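You operate a simulated robot arm through the tools that you are given. There is no shell and no other tool.

Carry out the task below with a simulated robot arm. There is one attempt and no reset: what you move stays moved.

## Task
Seal the big upright port with its ring and cap, then pump the tube to 0.05 mbar or less.
Fine: ring from the big holder, bolts crosswise, pump on, black handwheel open; leave it pumping.

The check looks at the end state, three seconds after you hand in, the way a careful person would. Anything else that was tipped, shoved, dropped, spilled or broken makes it a failure. A push-on lid holds only when it is set on centred and level and pressed home; a screw cap is set on level and turned clockwise until tight.

## Robot
A 7-joint arm with a two-finger parallel gripper, fixed in place. Base frame: the origin is on the floor under the middle of its stand, x ahead of it, y to its left, z up; the work surface is at about z = 0.82. Lengths are in m, angles in degrees, forces in N, time in s.
It reaches about 0.91 m from its shoulder. Its first joint turns from -166.0 to 166.0 degrees. Payload 3.43 kg.
The TCP is the grasp point between the finger pads, 0.03 m short of the fingertips. In the tool frame z runs along the fingers and y along their closing line. Largest opening 0.094 m; finger width 0.028, thickness 0.01; the body of the gripper, 0.05 by 0.096 m, starts 0.055 m behind the TCP.
Orientation is told as [roll, pitch, yaw] about the base's x, y, z axes, in that order, counted from this pose: with the fingers straight down and closing along the base's y, the tool's x points along the base's -x, its y along +y and its z along -z.

## Interface
- The arm moves only by the tool drive_tool. Its argument "plan" is a list of rows, each an object (a shift or turn left out is 0, a gripper value left out holds the last) with "delta_pos": the shift along the tool's x, y, z in cm, a list of three; "delta_rot": the turn, a rotation vector about the tool's x, y, z in degrees, a list of three; "claw": the gripper command, from -1 (shut) to 1 (fully open), values between in proportion. In form: [{"delta_pos": [x, y, z], "delta_rot": [rx, ry, rz], "claw": claw}, ...]. A call has 1 to 20 rows; each row shifts and turns the commanded pose from where the row before left it, along the tool's axes as they then stand. Each row takes 0.2 s and may step no farther than 0.05 m and 8.6 degrees from the row before; otherwise, or with a gripper value out of range, the whole call is refused. Where a pose cannot be reached the arm comes as near as it can. A force on the tool above 40 N (or 10 N above the force at the start of the call, whichever is more), or a blocked arm, ends the call early, and 0.2 s more pass. Each finger travels about 0.045 m/s and halts on what it meets, pressing with about 35 N; the grip force reading is that of the motor and also rises with nothing between the fingers. The clock runs only during rows and for 0.2 s after the last one: add rows that do not move to give the fingers time. The reply holds the time, the measured pose of the TCP, the force on the tool along the base axes, the opening and the grip force, in the units named above and with some noise, with the torque about the TCP (base axes, N m) and any sound that the robot's microphone picked up, and new pictures: "pictures" is both (left out), scene, wrist or none.
- Cameras (640 x 400 px; columns grow to the right, rows downward): "scene" is fixed at [0.0484, 0.6496, 1.4593]; the picture's right is [0.02, -1.00, 0.00], its down [-0.51, -0.01, -0.86] and it looks along [0.86, 0.01, -0.51] (base axes); focal length 264 px, centre (320, 200). "wrist" rides on the gripper at [0.076, 0.014, -0.102] in the tool frame; the picture's right is [-0.18, 0.98, 0.00], its down [-0.75, -0.14, -0.64] and it looks along [-0.63, -0.12, 0.77] (tool axes); focal length 243 px, centre (320, 200). There is no depth. A picture from a camera that has moved, and an enlarged one, comes with that camera's place and axes in the base frame and with its lens.
- slide_trunk(by): slides the trunk up (or, below 0, down) by that many m; the arm rides with it, the base frame stays. It gives what a move gives, with no picture.
- enlarge(camera, box): a new picture of the part [left, top, right, bottom] of that camera's present view, enlarged. The clock stands still meanwhile.
- hand_in(): hands the job in; it is judged then, once.

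Places have to be worked out from the pictures, the camera data and where the tool is seen. Open the gripper and draw the arm clear of the work before you hand the job in, unless the task says otherwise.

The tools are called after ">>>" as a command line: name --argument value ..., lists and objects as JSON in quotes. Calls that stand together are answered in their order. drive_tool: Moves the arm, as the interface text tells. Its arguments: {"type":"object","properties":{"plan":{"type":"array","items":{"type":"object","properties":{"delta_pos":{"type":"array","items":{"type":"number"}},"delta_rot":{"type":"array","items":{"type":"number"}},"claw":{"type":"number"}}}},"pictures":{"type":"string","enum":["both","scene","wrist","none"]}},"required":["plan"]} The other tools are called the same way: slide_trunk (by) moves the trunk up or down; enlarge (camera, box) takes an enlarged picture of a part of a camera's view; hand_in () hands the job in.

At the start:

```text
t: 0.0
eef_pos: [0.3197, 0.5731, 1.334]
orientation: [0.0, 0.0, -0.1]
force: [0.3, -0.1, 1.1]
torque: [0.02, 0.0, -0.02]
grip_width: 0.0937
grip_force: 0.0
trunk travel left (down, up): [-0.55, 0.06]
```

scene: 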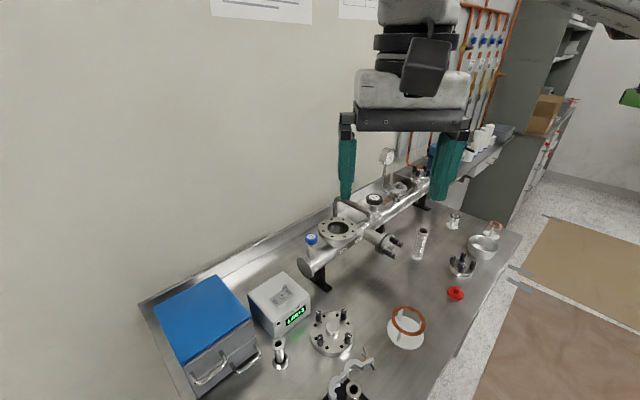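
wrist: 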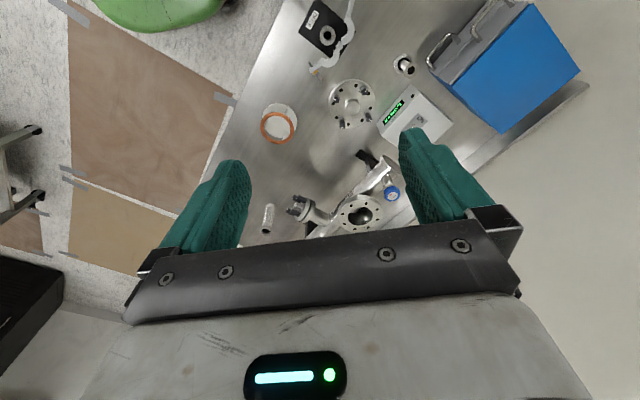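

The scene shows a vacuum tube with an upright flange, a cap with bolts on the bench, and a holder with a copper ring. I'll enlarge the views to identify each part before moving.

>>> enlarge --camera "scene" --box '[280, 140, 440, 240]'

>>> enlarge --camera "scene" --box '[240, 260, 440, 400]'

>>> enlarge --camera "scene" --box '[380, 180, 540, 340]'

>>> enlarge --camera "wrist" --box '[230, 40, 450, 240]'

```text
4.00 times, centred on (360, 190) of scene
camera zoom: at [0.0484, 0.6496, 1.4593], right [0.02, -1.0, 0.0], down [-0.51, -0.01, -0.86], along [0.86, 0.01, -0.51], focal length 1058 px, centre (160, 240)
```

zoom: 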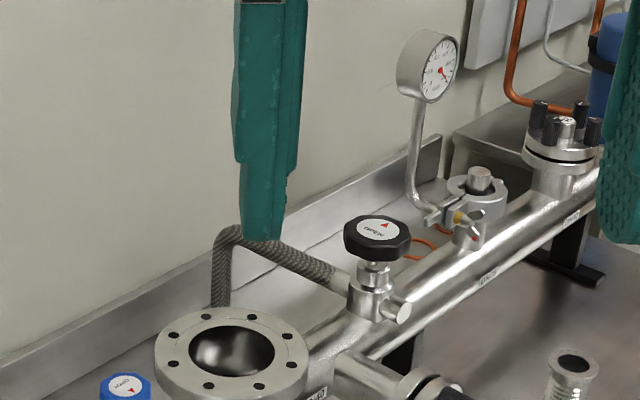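

```text
2.86 times, centred on (340, 330) of scene
camera zoom: at [0.0484, 0.6496, 1.4593], right [0.02, -1.0, 0.0], down [-0.51, -0.01, -0.86], along [0.86, 0.01, -0.51], focal length 755 px, centre (263, -171)
```

zoom: 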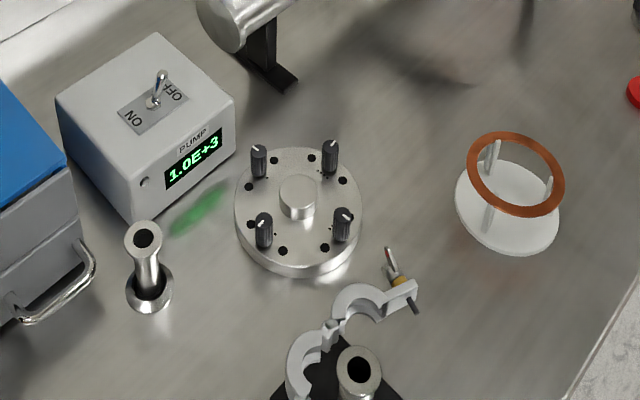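

```text
2.50 times, centred on (460, 260) of scene
camera zoom: at [0.0484, 0.6496, 1.4593], right [0.02, -1.0, 0.0], down [-0.51, -0.01, -0.86], along [0.86, 0.01, -0.51], focal length 661 px, centre (-30, 50)
```

zoom: 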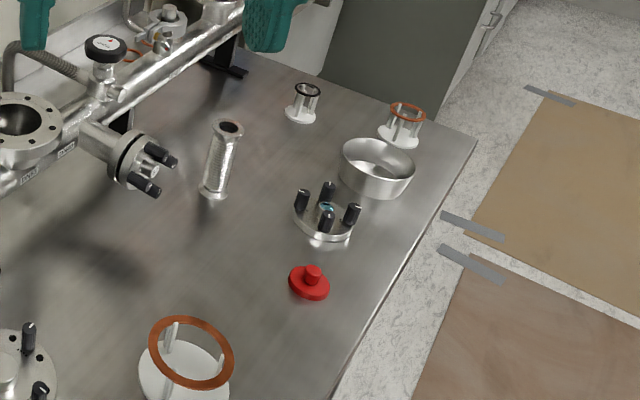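

```text
2.00 times, centred on (340, 140) of wrist
camera zoom: at [0.2428, 0.587, 1.4354], right [0.18, 0.98, 0.0], down [0.75, -0.14, 0.64], along [0.63, -0.12, -0.77], focal length 485 px, centre (280, 320)
```

zoom: 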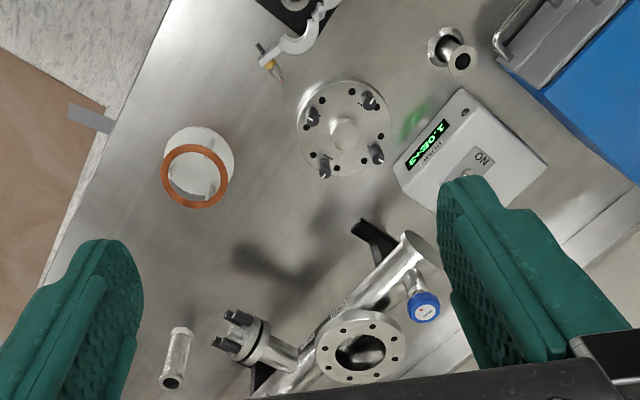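

Estimates so far: the port flange top is near (0.643, 0.606, 1.017), the ring near (0.469, 0.434, 0.857) and the cap near (0.447, 0.624). I'll zoom in harder on the valves, side port, pump switch and cap details.

>>> enlarge --camera "scene" --box '[296, 205, 356, 245]'

>>> enlarge --camera "scene" --box '[350, 180, 400, 212]'

>>> enlarge --camera "scene" --box '[300, 300, 364, 364]'

>>> enlarge --camera "scene" --box '[376, 295, 440, 355]'

>>> enlarge --camera "scene" --box '[250, 265, 314, 335]'

>>> enlarge --camera "scene" --box '[360, 220, 410, 262]'

```text
10.00 times, centred on (326, 225) of scene
camera zoom: at [0.0484, 0.6496, 1.4593], right [0.02, -1.0, 0.0], down [-0.51, -0.01, -0.86], along [0.86, 0.01, -0.51], focal length 2644 px, centre (260, -50)
```

zoom: 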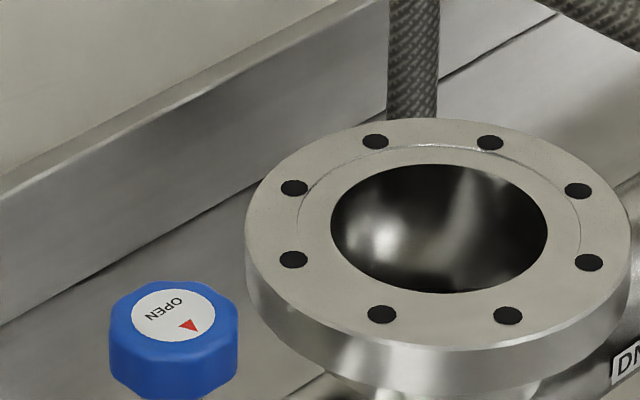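

```text
12.50 times, centred on (375, 196) of scene
camera zoom: at [0.0484, 0.6496, 1.4593], right [0.02, -1.0, 0.0], down [-0.51, -0.01, -0.86], along [0.86, 0.01, -0.51], focal length 3305 px, centre (-368, 250)
```

zoom: 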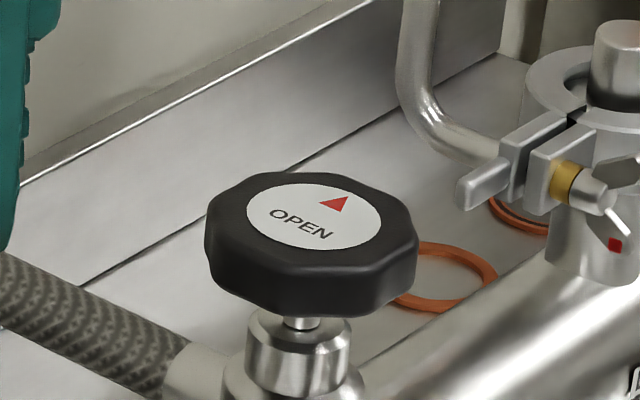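

```text
6.25 times, centred on (332, 332) of scene
camera zoom: at [0.0484, 0.6496, 1.4593], right [0.02, -1.0, 0.0], down [-0.51, -0.01, -0.86], along [0.86, 0.01, -0.51], focal length 1652 px, centre (245, -625)
```

zoom: 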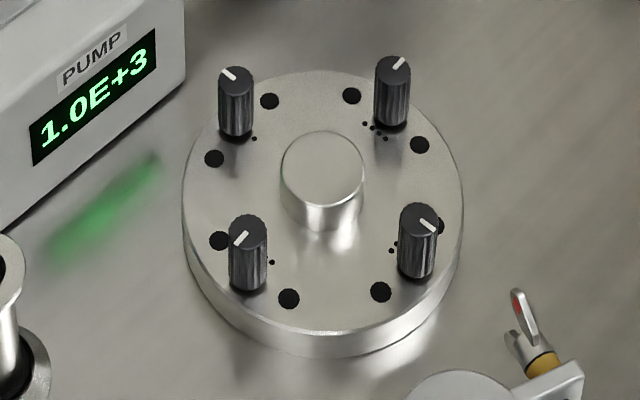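

```text
6.67 times, centred on (408, 325) of scene
camera zoom: at [0.0484, 0.6496, 1.4593], right [0.02, -1.0, 0.0], down [-0.51, -0.01, -0.86], along [0.86, 0.01, -0.51], focal length 1762 px, centre (-267, -633)
```

zoom: 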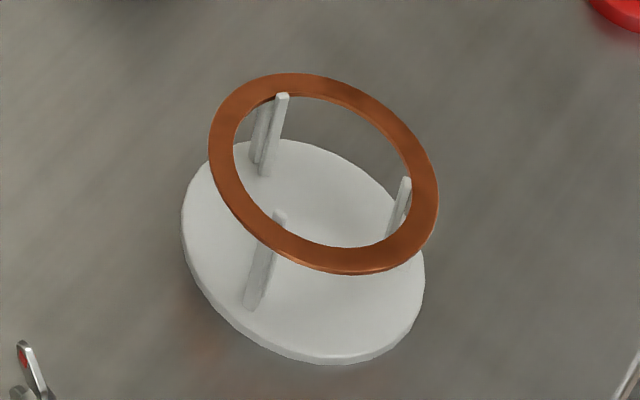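

```text
5.71 times, centred on (282, 300) of scene
camera zoom: at [0.0484, 0.6496, 1.4593], right [0.02, -1.0, 0.0], down [-0.51, -0.01, -0.86], along [0.86, 0.01, -0.51], focal length 1511 px, centre (537, -371)
```

zoom: 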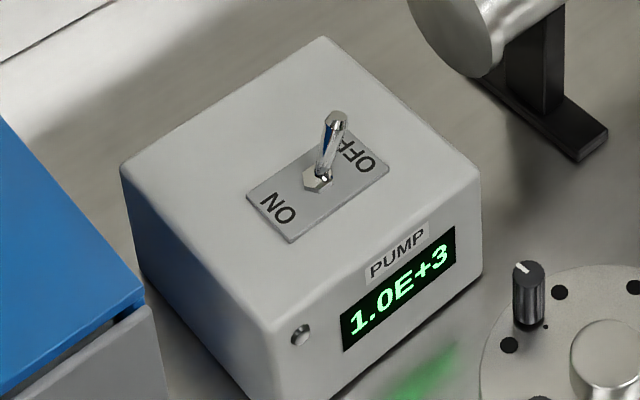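

```text
9.52 times, centred on (385, 241) of scene
camera zoom: at [0.0484, 0.6496, 1.4593], right [0.02, -1.0, 0.0], down [-0.51, -0.01, -0.86], along [0.86, 0.01, -0.51], focal length 2518 px, centre (-299, -190)
```

zoom: 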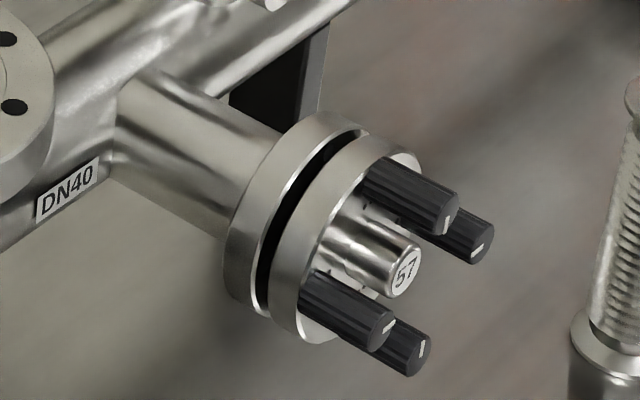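

The cap has four captive black bolts, a central knob and number dots. I'll check how the already installed caps sit on their ports, to learn the clocking, and look at the tube ends.

>>> enlarge --camera "scene" --box '[400, 155, 450, 187]'

>>> enlarge --camera "scene" --box '[440, 240, 490, 280]'

>>> enlarge --camera "scene" --box '[380, 140, 430, 172]'

>>> enlarge --camera "scene" --box '[310, 345, 390, 400]'

>>> enlarge --camera "scene" --box '[380, 170, 430, 202]'

>>> enlarge --camera "scene" --box '[290, 235, 360, 295]'

```text
12.50 times, centred on (425, 171) of scene
camera zoom: at [0.0484, 0.6496, 1.4593], right [0.02, -1.0, 0.0], down [-0.51, -0.01, -0.86], along [0.86, 0.01, -0.51], focal length 3305 px, centre (-992, 562)
```

zoom: 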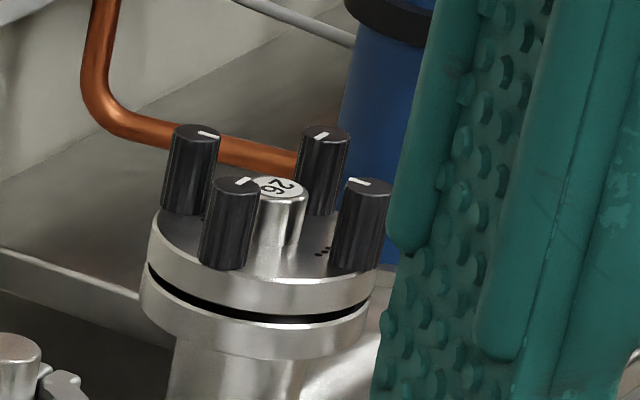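

```text
10.00 times, centred on (465, 260) of scene
camera zoom: at [0.0484, 0.6496, 1.4593], right [0.02, -1.0, 0.0], down [-0.51, -0.01, -0.86], along [0.86, 0.01, -0.51], focal length 2644 px, centre (-1130, -400)
```

zoom: 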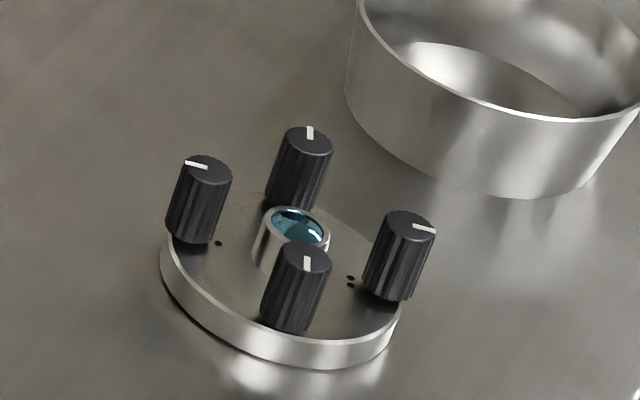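

```text
12.50 times, centred on (405, 156) of scene
camera zoom: at [0.0484, 0.6496, 1.4593], right [0.02, -1.0, 0.0], down [-0.51, -0.01, -0.86], along [0.86, 0.01, -0.51], focal length 3305 px, centre (-742, 750)
```

zoom: 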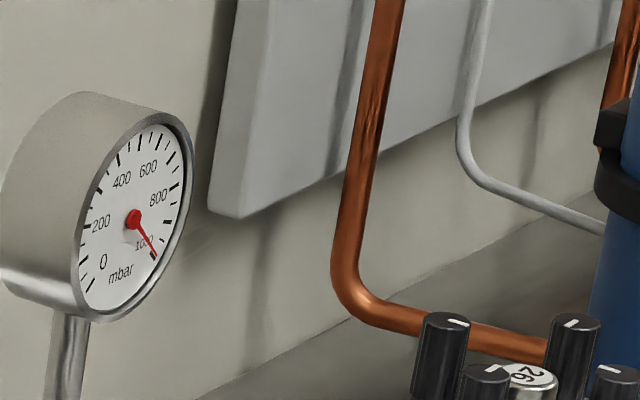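

```text
7.27 times, centred on (350, 372) of scene
camera zoom: at [0.0484, 0.6496, 1.4593], right [0.02, -1.0, 0.0], down [-0.51, -0.01, -0.86], along [0.86, 0.01, -0.51], focal length 1923 px, centre (102, -1054)
```

zoom: 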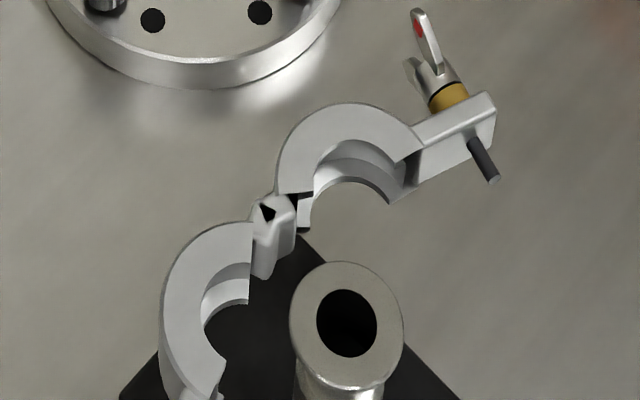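

```text
12.50 times, centred on (405, 186) of scene
camera zoom: at [0.0484, 0.6496, 1.4593], right [0.02, -1.0, 0.0], down [-0.51, -0.01, -0.86], along [0.86, 0.01, -0.51], focal length 3305 px, centre (-742, 375)
```

zoom: 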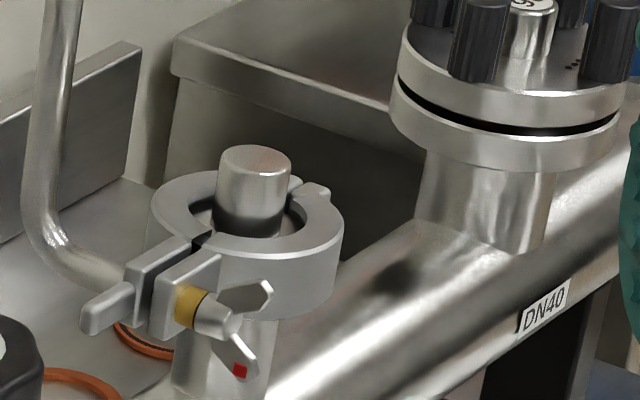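

```text
6.67 times, centred on (325, 265) of scene
camera zoom: at [0.0484, 0.6496, 1.4593], right [0.02, -1.0, 0.0], down [-0.51, -0.01, -0.86], along [0.86, 0.01, -0.51], focal length 1762 px, centre (287, -233)
```

zoom: 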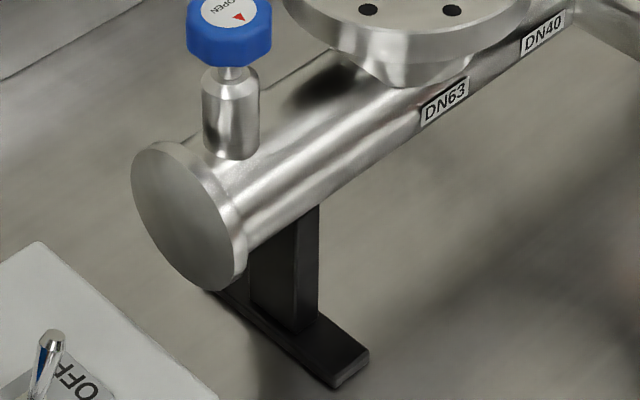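

The blue wheel looks like the vent, so I'll leave it alone. The DN63 upright port is the target, and I'll move to a hover above the ring holder for a closer look.

>>> drive_tool --plan '[{"delta_pos": [-1.5, -1.4, 3.0], "claw": 1}, {"delta_pos": [-1.5, -1.4, 3.0]}, {"delta_pos": [-1.5, -1.4, 3.0]}, {"delta_pos": [-1.5, -1.4, 3.0]}, {"delta_pos": [-1.5, -1.4, 3.0]}, {"delta_pos": [-1.5, -1.4, 3.0]}, {"delta_pos": [-1.5, -1.4, 3.0]}, {"delta_pos": [-1.5, -1.4, 3.0]}, {"delta_pos": [-1.5, -1.4, 3.0]}, {"delta_pos": [-1.4, -1.3, 1.4]}, {"delta_pos": [0, 0, 0]}]' --pictures "both"

```text
t: 2.4
eef_pos: [0.4674, 0.4324, 1.0498]
orientation: [0.0, 0.0, 0.1]
force: [0.2, -0.6, -0.3]
torque: [-0.01, -0.03, 0.03]
grip_width: 0.0939
grip_force: 0.1
trunk travel left (down, up): [-0.55, 0.06]
camera wrist: at [0.3918, 0.447, 1.1519], right [0.18, 0.98, 0.0], down [0.75, -0.14, 0.64], along [0.63, -0.12, -0.77], focal length 243 px, centre (320, 200)
```

scene: 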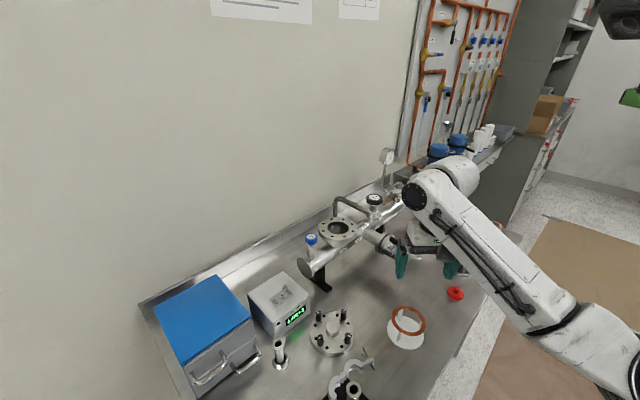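
wrist: 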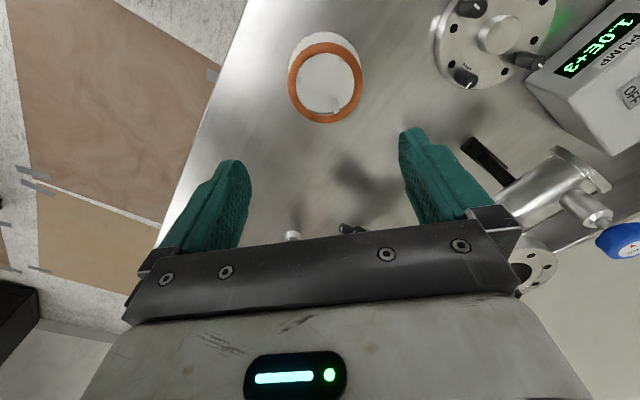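

The ring centre measures about (0.466, 0.438). I'll zoom in on the ring holder, and on the cap, which is also in view.

>>> enlarge --camera "wrist" --box '[275, 20, 375, 140]'

>>> enlarge --camera "wrist" --box '[420, 0, 560, 100]'

>>> enlarge --camera "scene" --box '[376, 240, 476, 360]'

```text
3.33 times, centred on (325, 80) of wrist
camera zoom: at [0.3918, 0.447, 1.1519], right [0.18, 0.98, 0.0], down [0.75, -0.14, 0.64], along [0.63, -0.12, -0.77], focal length 809 px, centre (303, 600)
```

zoom: 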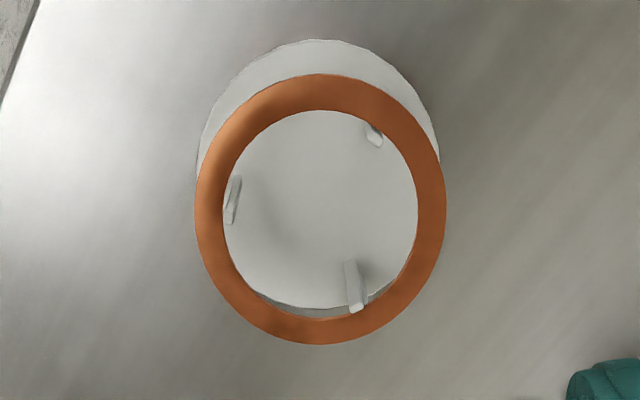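

```text
4.00 times, centred on (490, 50) of wrist
camera zoom: at [0.3918, 0.447, 1.1519], right [0.18, 0.98, 0.0], down [0.75, -0.14, 0.64], along [0.63, -0.12, -0.77], focal length 970 px, centre (-360, 800)
```

zoom: 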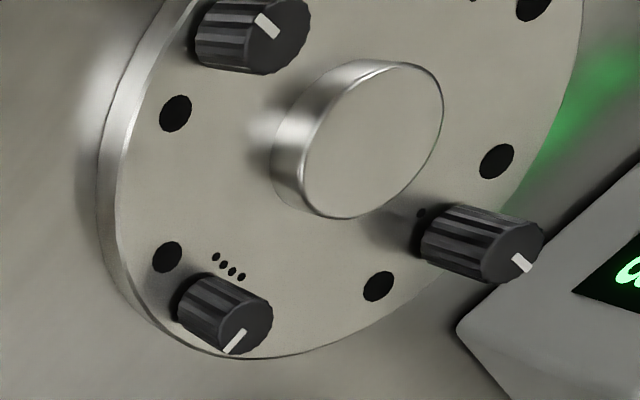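

```text
3.33 times, centred on (426, 300) of scene
camera zoom: at [0.0484, 0.6496, 1.4593], right [0.02, -1.0, 0.0], down [-0.51, -0.01, -0.86], along [0.86, 0.01, -0.51], focal length 881 px, centre (-33, -133)
```

zoom: 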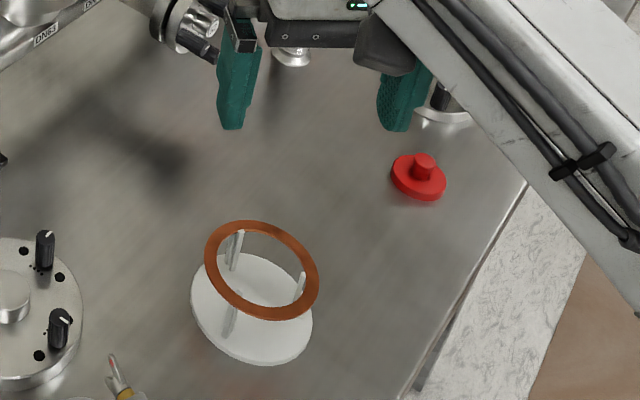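

The ring OD is about 82 mm, which fits between the open fingers (94 mm), and it rests on three inner posts. I'll centre over it and descend with the fingertips still above the ring to measure its height.

>>> drive_tool --plan '[{"delta_pos": [0.05, 0.3, 3.0], "claw": 1}, {"delta_pos": [0.05, 0.35, 3.0]}, {"delta_pos": [0, 0, 3.0]}, {"delta_pos": [0, 0, 3.0]}, {"delta_pos": [0, 0, 0]}]' --pictures "both"

>>> enlarge --camera "wrist" --box '[220, 60, 440, 220]'

>>> enlarge --camera "scene" --box '[366, 270, 446, 350]'

```text
t: 3.6
eef_pos: [0.4666, 0.4402, 0.9282]
orientation: [0.0, 0.0, 0.0]
force: [-0.6, 0.3, -0.1]
torque: [0.0, -0.01, 0.0]
grip_width: 0.0939
grip_force: 0.1
trunk travel left (down, up): [-0.55, 0.06]
camera wrist: at [0.391, 0.4549, 1.0309], right [0.18, 0.98, 0.0], down [0.75, -0.14, 0.64], along [0.63, -0.12, -0.77], focal length 243 px, centre (320, 200)
```

scene: 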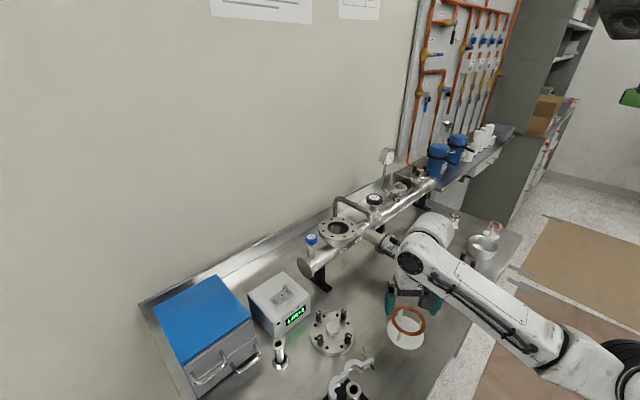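
wrist: 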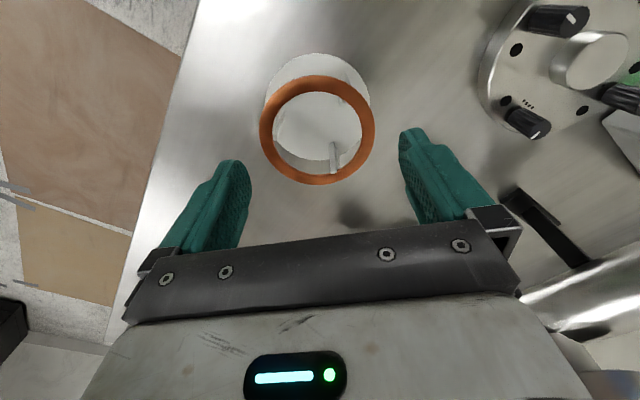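

```text
2.50 times, centred on (330, 140) of wrist
camera zoom: at [0.391, 0.4549, 1.0309], right [0.18, 0.98, 0.0], down [0.75, -0.14, 0.64], along [0.63, -0.12, -0.77], focal length 606 px, centre (295, 350)
```

zoom: 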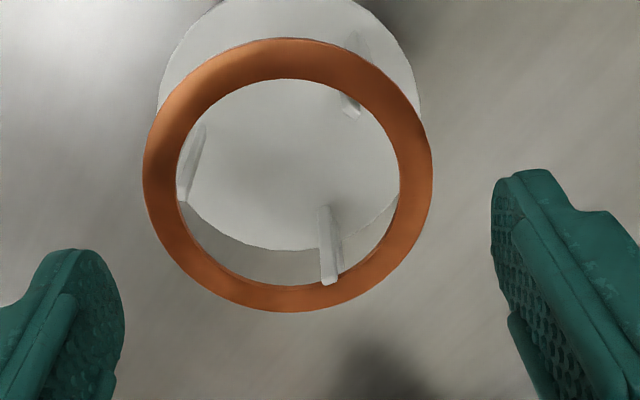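

```text
5.00 times, centred on (406, 310) of scene
camera zoom: at [0.0484, 0.6496, 1.4593], right [0.02, -1.0, 0.0], down [-0.51, -0.01, -0.86], along [0.86, 0.01, -0.51], focal length 1322 px, centre (-110, -350)
```

zoom: 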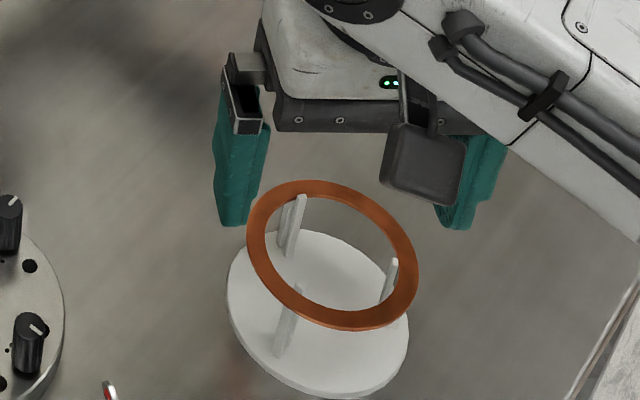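

Correcting for perspective, the ring centre is about (0.466, 0.4388) with its top near z≈0.871. I'll descend to tips at about 0.882 and re-measure.

>>> drive_tool --plan '[{"delta_pos": [0.03, -0.14, 1.0]}, {"delta_pos": [0, 0, 0.6]}, {"delta_pos": [0, 0, 0]}]' --pictures "none"

>>> enlarge --camera "wrist" --box '[220, 70, 420, 210]'

>>> enlarge --camera "scene" --box '[376, 280, 436, 340]'

```text
t: 4.4
eef_pos: [0.4668, 0.439, 0.9142]
orientation: [0.0, 0.1, 0.1]
force: [-0.7, 0.1, 0.5]
torque: [0.01, 0.02, 0.0]
grip_width: 0.094
grip_force: 0.1
trunk travel left (down, up): [-0.55, 0.06]
```

```text
2.86 times, centred on (320, 140) of wrist
camera zoom: at [0.3908, 0.4532, 1.0152], right [0.18, 0.98, 0.0], down [0.75, -0.14, 0.64], along [0.63, -0.12, -0.77], focal length 693 px, centre (320, 371)
```

zoom: 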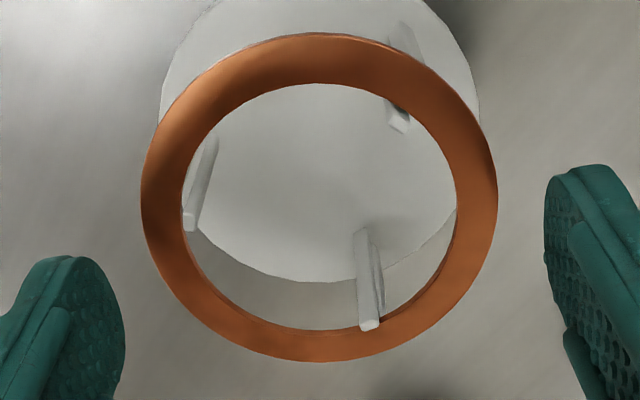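

```text
6.67 times, centred on (406, 310) of scene
camera zoom: at [0.0484, 0.6496, 1.4593], right [0.02, -1.0, 0.0], down [-0.51, -0.01, -0.86], along [0.86, 0.01, -0.51], focal length 1762 px, centre (-253, -533)
```

zoom: 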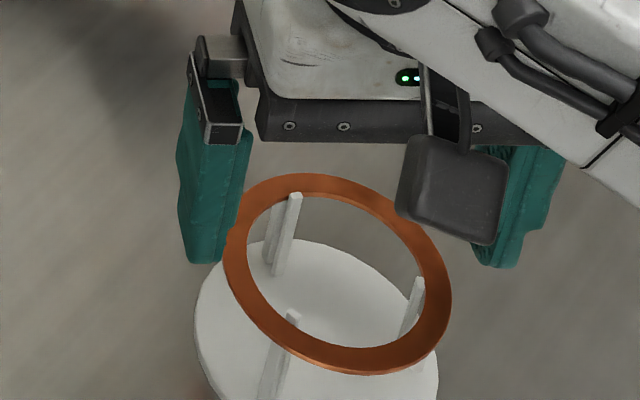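

The ring is centred under the gripper at (0.467, 0.439, top ≈0.870). I'll lower 1.4 cm so the tips are about at the ring's underside, and check from the side.

>>> drive_tool --plan '[{"delta_pos": [0, 0, 0.7]}, {"delta_pos": [0, 0, 0.7]}, {"delta_pos": [0, 0, 0]}]' --pictures "none"

>>> enlarge --camera "wrist" --box '[220, 80, 420, 220]'

>>> enlarge --camera "scene" --box '[386, 290, 426, 330]'

```text
t: 5.2
eef_pos: [0.4671, 0.4366, 0.8997]
orientation: [0.0, 0.0, -0.1]
force: [-0.4, 0.1, 0.0]
torque: [0.0, -0.03, -0.01]
grip_width: 0.0939
grip_force: 0.2
trunk travel left (down, up): [-0.55, 0.06]
```

```text
2.86 times, centred on (320, 150) of wrist
camera zoom: at [0.391, 0.4526, 1.0015], right [0.18, 0.98, 0.0], down [0.75, -0.14, 0.64], along [0.63, -0.12, -0.77], focal length 693 px, centre (320, 343)
```

zoom: 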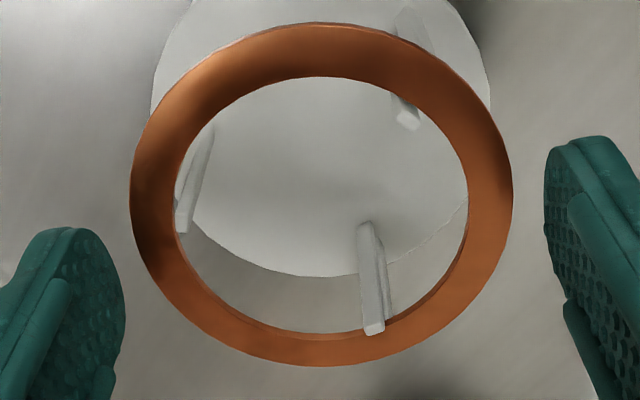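

```text
10.00 times, centred on (406, 310) of scene
camera zoom: at [0.0484, 0.6496, 1.4593], right [0.02, -1.0, 0.0], down [-0.51, -0.01, -0.86], along [0.86, 0.01, -0.51], focal length 2644 px, centre (-540, -900)
```

zoom: 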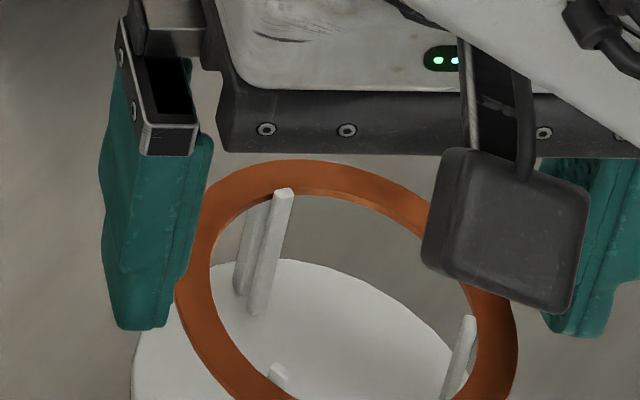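

The ring top is at 0.870, its centre is within 0.3 mm of the gripper axis, and the tips are at about 0.8695. I'll lower 2.3 mm so the pads span the ring's edge, then close gently.

>>> drive_tool --plan '[{"delta_pos": [0.0, 0.02, 0.23], "claw": 1}, {"claw": 0.85}, {"claw": 0.78}, {"claw": 0.7}, {"claw": 0.6}, {"claw": 0.5}]' --pictures "wrist"

>>> enlarge --camera "scene" --box '[386, 290, 426, 330]'

>>> enlarge --camera "wrist" --box '[220, 80, 420, 220]'

```text
t: 6.6
eef_pos: [0.4676, 0.4387, 0.8983]
orientation: [0.0, 0.0, 0.0]
force: [0.6, -1.0, -0.3]
torque: [0.01, 0.01, 0.0]
grip_width: 0.0809
grip_force: 34.3
trunk travel left (down, up): [-0.55, 0.06]
camera wrist: at [0.3908, 0.453, 0.9992], right [0.18, 0.98, 0.0], down [0.75, -0.14, 0.64], along [0.63, -0.12, -0.77], focal length 243 px, centre (320, 200)
```

wrist: 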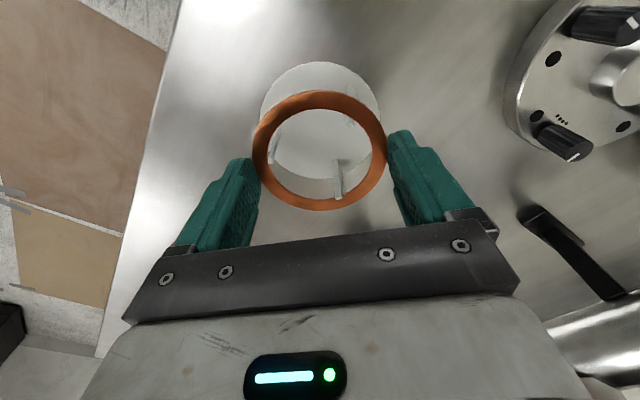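

```text
10.00 times, centred on (406, 310) of scene
camera zoom: at [0.0484, 0.6496, 1.4593], right [0.02, -1.0, 0.0], down [-0.51, -0.01, -0.86], along [0.86, 0.01, -0.51], focal length 2644 px, centre (-540, -900)
```

zoom: 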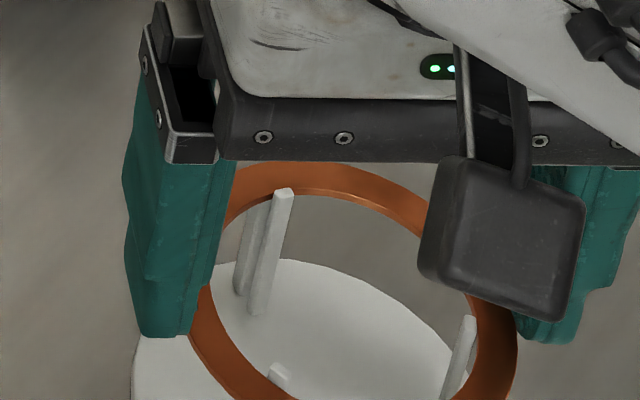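

```text
2.86 times, centred on (320, 150) of wrist
camera zoom: at [0.3908, 0.453, 0.9992], right [0.18, 0.98, 0.0], down [0.75, -0.14, 0.64], along [0.63, -0.12, -0.77], focal length 693 px, centre (320, 343)
```

zoom: 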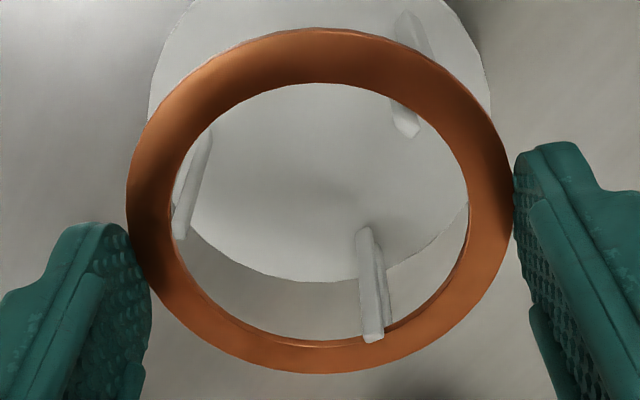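

The grip holds at 0.081 m with 34 N. I'll lift the ring straight up off the posts.

>>> drive_tool --plan '[{"delta_pos": [0, 0, -0.5], "claw": 0.4}, {"delta_pos": [0, 0, -1.0]}, {"delta_pos": [0, 0, -2.0]}, {"delta_pos": [0, 0, -3.0]}, {"delta_pos": [0, 0, -3.0]}, {"delta_pos": [0, 0, 0]}]' --pictures "both"

>>> enlarge --camera "wrist" --box '[220, 60, 420, 220]'

>>> enlarge --camera "scene" --box '[376, 240, 446, 350]'

```text
t: 8.0
eef_pos: [0.4668, 0.4385, 0.9919]
orientation: [0.0, 0.0, 0.0]
force: [0.2, 0.4, 0.1]
torque: [0.0, -0.01, 0.01]
grip_width: 0.0811
grip_force: 35.3
trunk travel left (down, up): [-0.55, 0.06]
camera wrist: at [0.3907, 0.4532, 1.0937], right [0.18, 0.98, 0.0], down [0.75, -0.14, 0.64], along [0.63, -0.12, -0.77], focal length 243 px, centre (320, 200)
```

scene: 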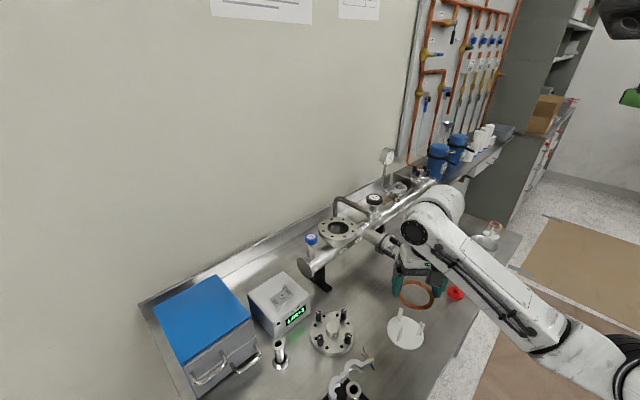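
wrist: 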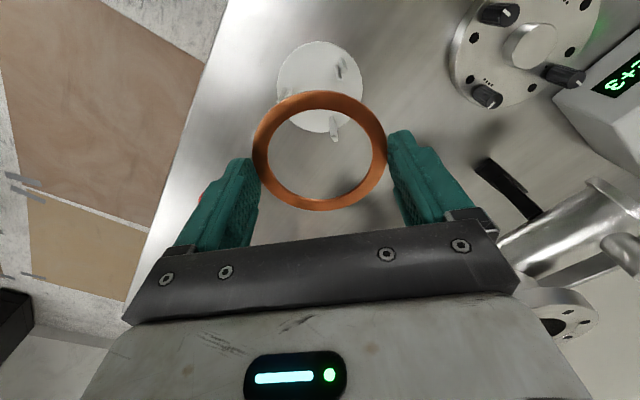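

```text
2.50 times, centred on (320, 140) of wrist
camera zoom: at [0.3907, 0.4532, 1.0937], right [0.18, 0.98, 0.0], down [0.75, -0.14, 0.64], along [0.63, -0.12, -0.77], focal length 606 px, centre (320, 350)
```

zoom: 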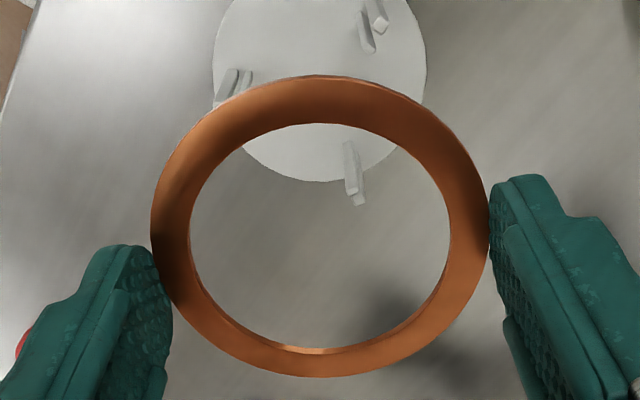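

```text
3.64 times, centred on (411, 295) of scene
camera zoom: at [0.0484, 0.6496, 1.4593], right [0.02, -1.0, 0.0], down [-0.51, -0.01, -0.86], along [0.86, 0.01, -0.51], focal length 961 px, centre (-11, -146)
```

zoom: 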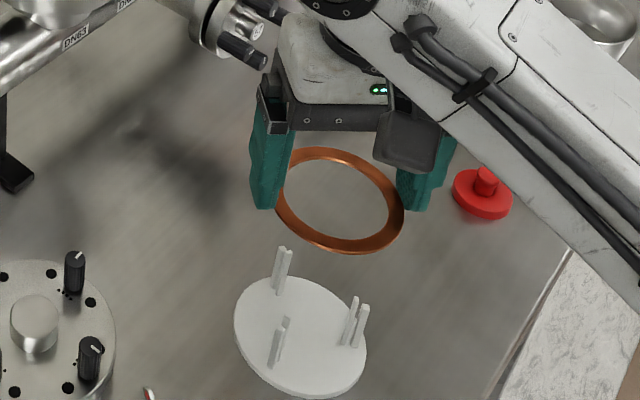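

The ring is held level, its centre on the tool axis about 26 mm below the TCP. I'll go up and over to a spot beside the port, where the wrist camera can measure the flange precisely.

>>> drive_tool --plan '[{"delta_pos": [0, 0, -4.0]}, {"delta_pos": [0, 0, -4.0]}, {"delta_pos": [-0.5, 0, -4.0]}, {"delta_pos": [-1.5, 0.5, -4.0]}, {"delta_pos": [-2.5, 1.0, -3.0]}, {"delta_pos": [-3.5, 1.2, -2.0]}, {"delta_pos": [-3.5, 1.2, -1.0]}, {"delta_pos": [-3.5, 1.2, 0]}, {"delta_pos": [0, 0, 0]}]' --pictures "both"

>>> enlarge --camera "wrist" --box '[350, 20, 510, 140]'

```text
t: 10.0
eef_pos: [0.6169, 0.4898, 1.2126]
orientation: [0.0, -0.1, -0.1]
force: [0.6, -0.2, -0.1]
torque: [0.0, 0.0, -0.01]
grip_width: 0.0812
grip_force: 35.0
trunk travel left (down, up): [-0.55, 0.06]
camera wrist: at [0.5411, 0.5041, 1.3147], right [0.18, 0.98, 0.0], down [0.75, -0.14, 0.64], along [0.63, -0.12, -0.77], focal length 243 px, centre (320, 200)
```

scene: 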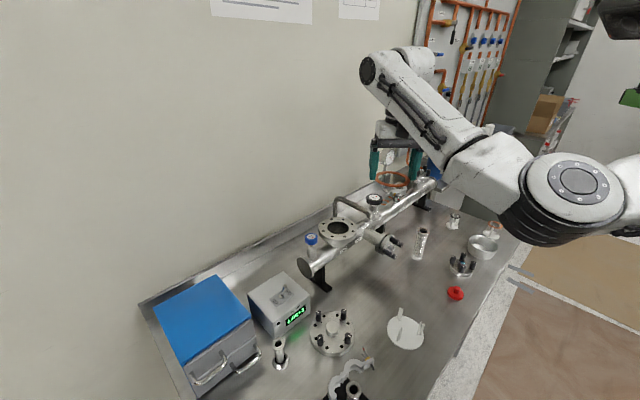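
wrist: 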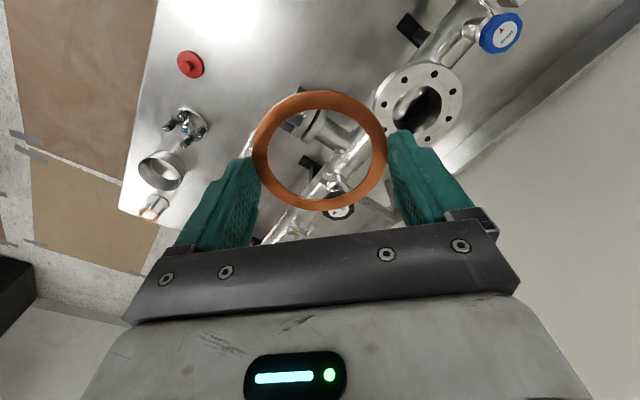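

```text
3.33 times, centred on (430, 80) of wrist
camera zoom: at [0.5411, 0.5041, 1.3147], right [0.18, 0.98, 0.0], down [0.75, -0.14, 0.64], along [0.63, -0.12, -0.77], focal length 809 px, centre (-47, 600)
```

zoom: 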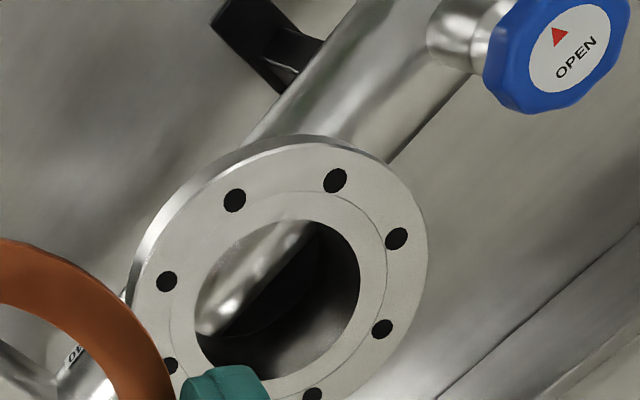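

The flange measures roughly (0.680, 0.608, z≈0.993), with eight holes and a visible recess. I'll move the ring above it and check that the arm reaches.

>>> drive_tool --plan '[{"delta_pos": [-1.5, 3.0, 0]}, {"delta_pos": [-1.5, 3.0, 0]}, {"delta_pos": [-1.6, 3.0, 0]}, {"delta_pos": [-1.7, 2.8, 0]}, {"delta_pos": [0, 0, 2.5]}, {"delta_pos": [0, 0, 2.5]}, {"delta_pos": [0, 0, 2.5]}, {"delta_pos": [0, 0, 2.0]}, {"delta_pos": [0, 0, 0]}]' --pictures "both"

>>> enlarge --camera "wrist" --box '[220, 40, 420, 220]'

>>> enlarge --camera "scene" --box '[300, 180, 380, 260]'

```text
t: 12.0
eef_pos: [0.6803, 0.6088, 1.1179]
orientation: [0.1, -0.2, 0.1]
force: [0.3, -1.1, 0.1]
torque: [0.01, -0.02, 0.0]
grip_width: 0.0813
grip_force: 35.1
trunk travel left (down, up): [-0.55, 0.06]
camera wrist: at [0.6035, 0.6225, 1.2193], right [0.18, 0.98, 0.0], down [0.75, -0.14, 0.64], along [0.63, -0.12, -0.77], focal length 243 px, centre (320, 200)
```

scene: 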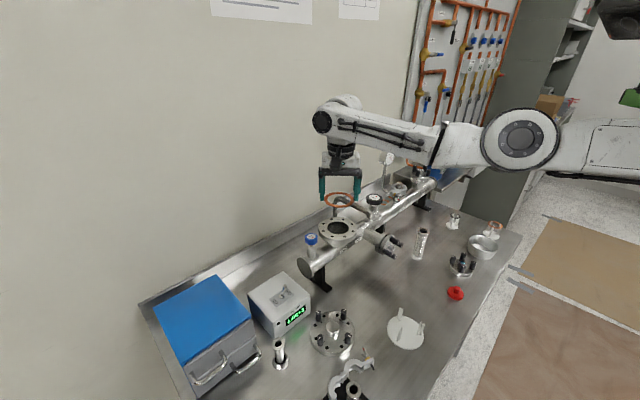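
wrist: 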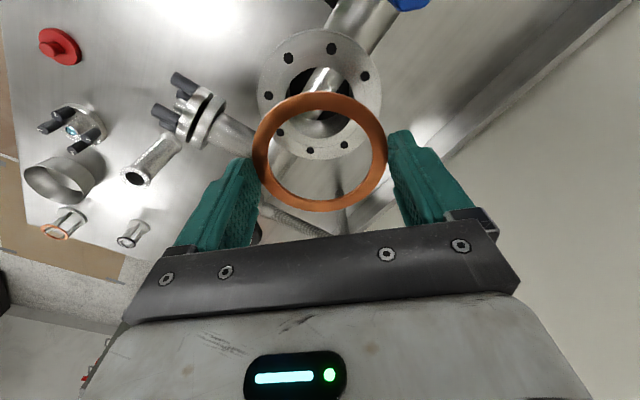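

```text
2.22 times, centred on (320, 130) of wrist
camera zoom: at [0.6035, 0.6225, 1.2193], right [0.18, 0.98, 0.0], down [0.75, -0.14, 0.64], along [0.63, -0.12, -0.77], focal length 539 px, centre (320, 356)
```

zoom: 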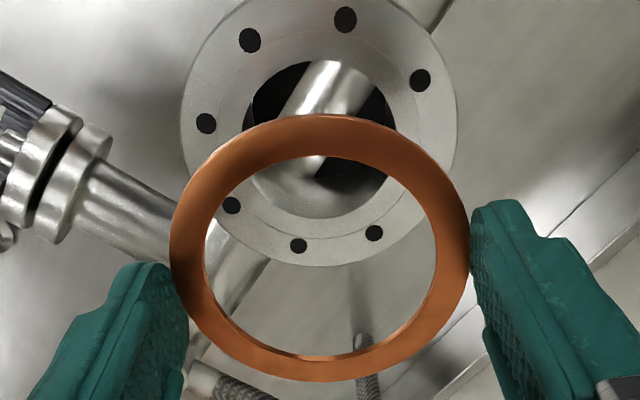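

```text
5.00 times, centred on (340, 220) of scene
camera zoom: at [0.0484, 0.6496, 1.4593], right [0.02, -1.0, 0.0], down [-0.51, -0.01, -0.86], along [0.86, 0.01, -0.51], focal length 1322 px, centre (220, 100)
```

zoom: 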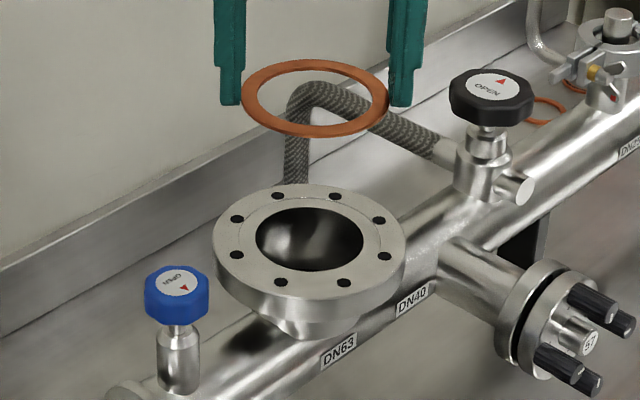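

The arm reaches, and the port centre is (0.679, 0.608) with its face at z≈0.9945 and holes at 22.5°+45k. The ring is within about half a millimetre of centre, so I'll descend to about 1 cm above the face and re-check.

>>> drive_tool --plan '[{"delta_pos": [0.03, 0, 2.5]}, {"delta_pos": [0, 0, 2.5]}, {"delta_pos": [0, 0, 2.0]}, {"delta_pos": [0, 0, 1.2]}, {"delta_pos": [0, 0, 0]}]' --pictures "none"

>>> enlarge --camera "wrist" --box '[220, 60, 420, 220]'

>>> enlarge --camera "scene" --box '[310, 200, 366, 250]'

```text
t: 13.2
eef_pos: [0.6803, 0.6063, 1.0347]
orientation: [0.1, 0.0, -0.2]
force: [0.7, 0.4, -0.6]
torque: [0.02, 0.0, 0.03]
grip_width: 0.0812
grip_force: 35.2
trunk travel left (down, up): [-0.55, 0.06]
```

```text
2.50 times, centred on (320, 140) of wrist
camera zoom: at [0.6038, 0.6217, 1.1371], right [0.19, 0.98, 0.0], down [0.75, -0.14, 0.64], along [0.63, -0.12, -0.77], focal length 606 px, centre (320, 350)
```

zoom: 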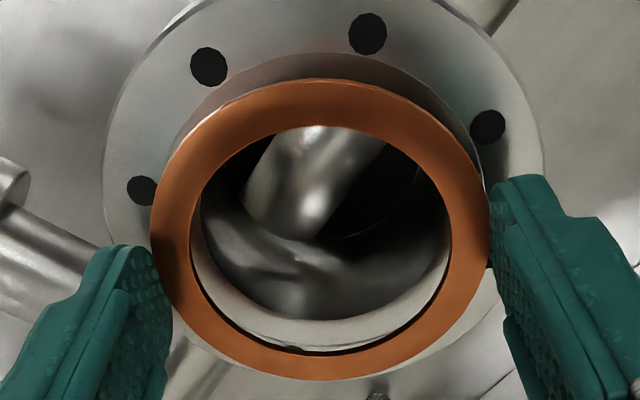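

```text
8.00 times, centred on (338, 225) of scene
camera zoom: at [0.0484, 0.6496, 1.4593], right [0.02, -1.0, 0.0], down [-0.51, -0.01, -0.86], along [0.86, 0.01, -0.51], focal length 2115 px, centre (176, 0)
```

zoom: 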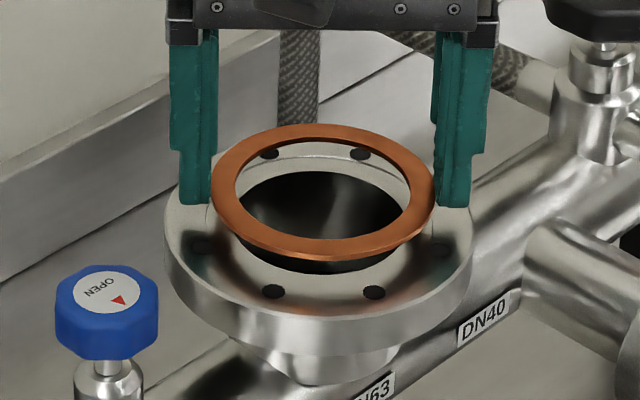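

The ring hovers 13 mm above the face, needing about −0.5 mm in x and +0.5 mm in y. I'll apply that and descend to about 1.5 mm above fingertip contact.

>>> drive_tool --plan '[{"delta_pos": [0.05, 0.05, 0.3]}, {"delta_pos": [0, 0, 0.4]}, {"delta_pos": [0, 0, 0.2]}, {"delta_pos": [0, 0, 0]}]' --pictures "none"

>>> enlarge --camera "wrist" --box '[220, 60, 420, 220]'

>>> enlarge --camera "scene" --box '[310, 200, 366, 250]'

```text
t: 14.2
eef_pos: [0.6789, 0.6078, 1.0256]
orientation: [0.0, 0.0, 0.0]
force: [0.4, 0.5, -0.6]
torque: [-0.03, 0.0, 0.02]
grip_width: 0.0813
grip_force: 35.0
trunk travel left (down, up): [-0.55, 0.06]
```

```text
2.50 times, centred on (320, 140) of wrist
camera zoom: at [0.6029, 0.6228, 1.1276], right [0.18, 0.98, 0.0], down [0.75, -0.14, 0.64], along [0.63, -0.12, -0.77], focal length 606 px, centre (320, 350)
```

zoom: 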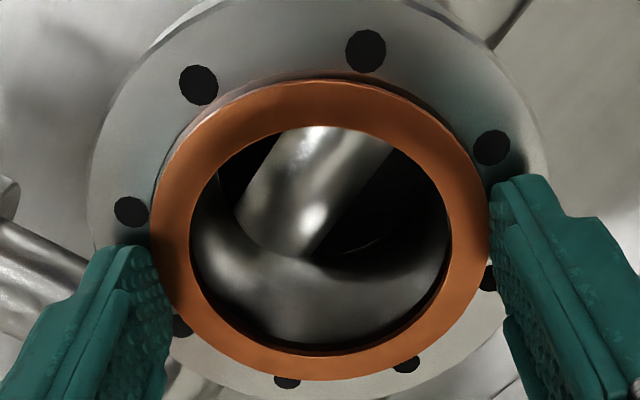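

```text
8.00 times, centred on (338, 225) of scene
camera zoom: at [0.0484, 0.6496, 1.4593], right [0.02, -1.0, 0.0], down [-0.51, -0.01, -0.86], along [0.86, 0.01, -0.51], focal length 2115 px, centre (176, 0)
```

zoom: 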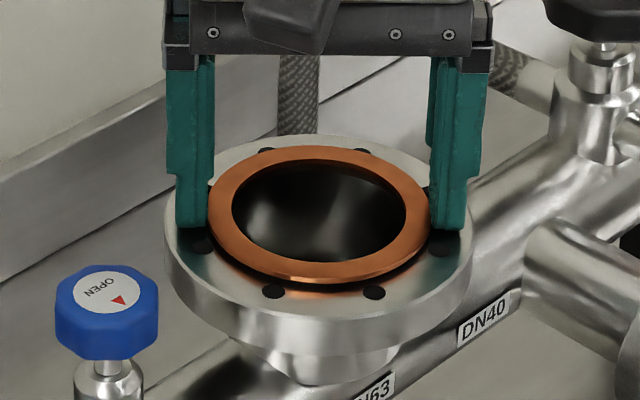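

The fingertips are now within about half a millimetre of the flange face, with the ring about 2–3 mm above it and centred within 0.4 mm. I'll ease down a touch to feel contact.

>>> drive_tool --plan '[{"delta_pos": [0, -0.02, 0.05]}, {"delta_pos": [0, 0, 0]}]' --pictures "none"

```text
t: 14.8
eef_pos: [0.6785, 0.6077, 1.0252]
orientation: [0.1, 0.0, 0.0]
force: [-0.5, 0.2, -0.4]
torque: [0.0, 0.02, -0.02]
grip_width: 0.0811
grip_force: 34.8
trunk travel left (down, up): [-0.55, 0.06]
```

No contact yet, so I'll step another 0.5 mm.

>>> drive_tool --plan '[{"delta_pos": [0, 0, 0.05]}, {"delta_pos": [0, 0, 0]}]' --pictures "none"

```text
t: 15.4
eef_pos: [0.6779, 0.6075, 1.0246]
orientation: [0.0, 0.0, 0.0]
force: [-0.8, 0.2, 1.9]
torque: [-0.12, 0.06, 0.02]
grip_width: 0.0811
grip_force: 34.9
trunk travel left (down, up): [-0.55, 0.06]
```

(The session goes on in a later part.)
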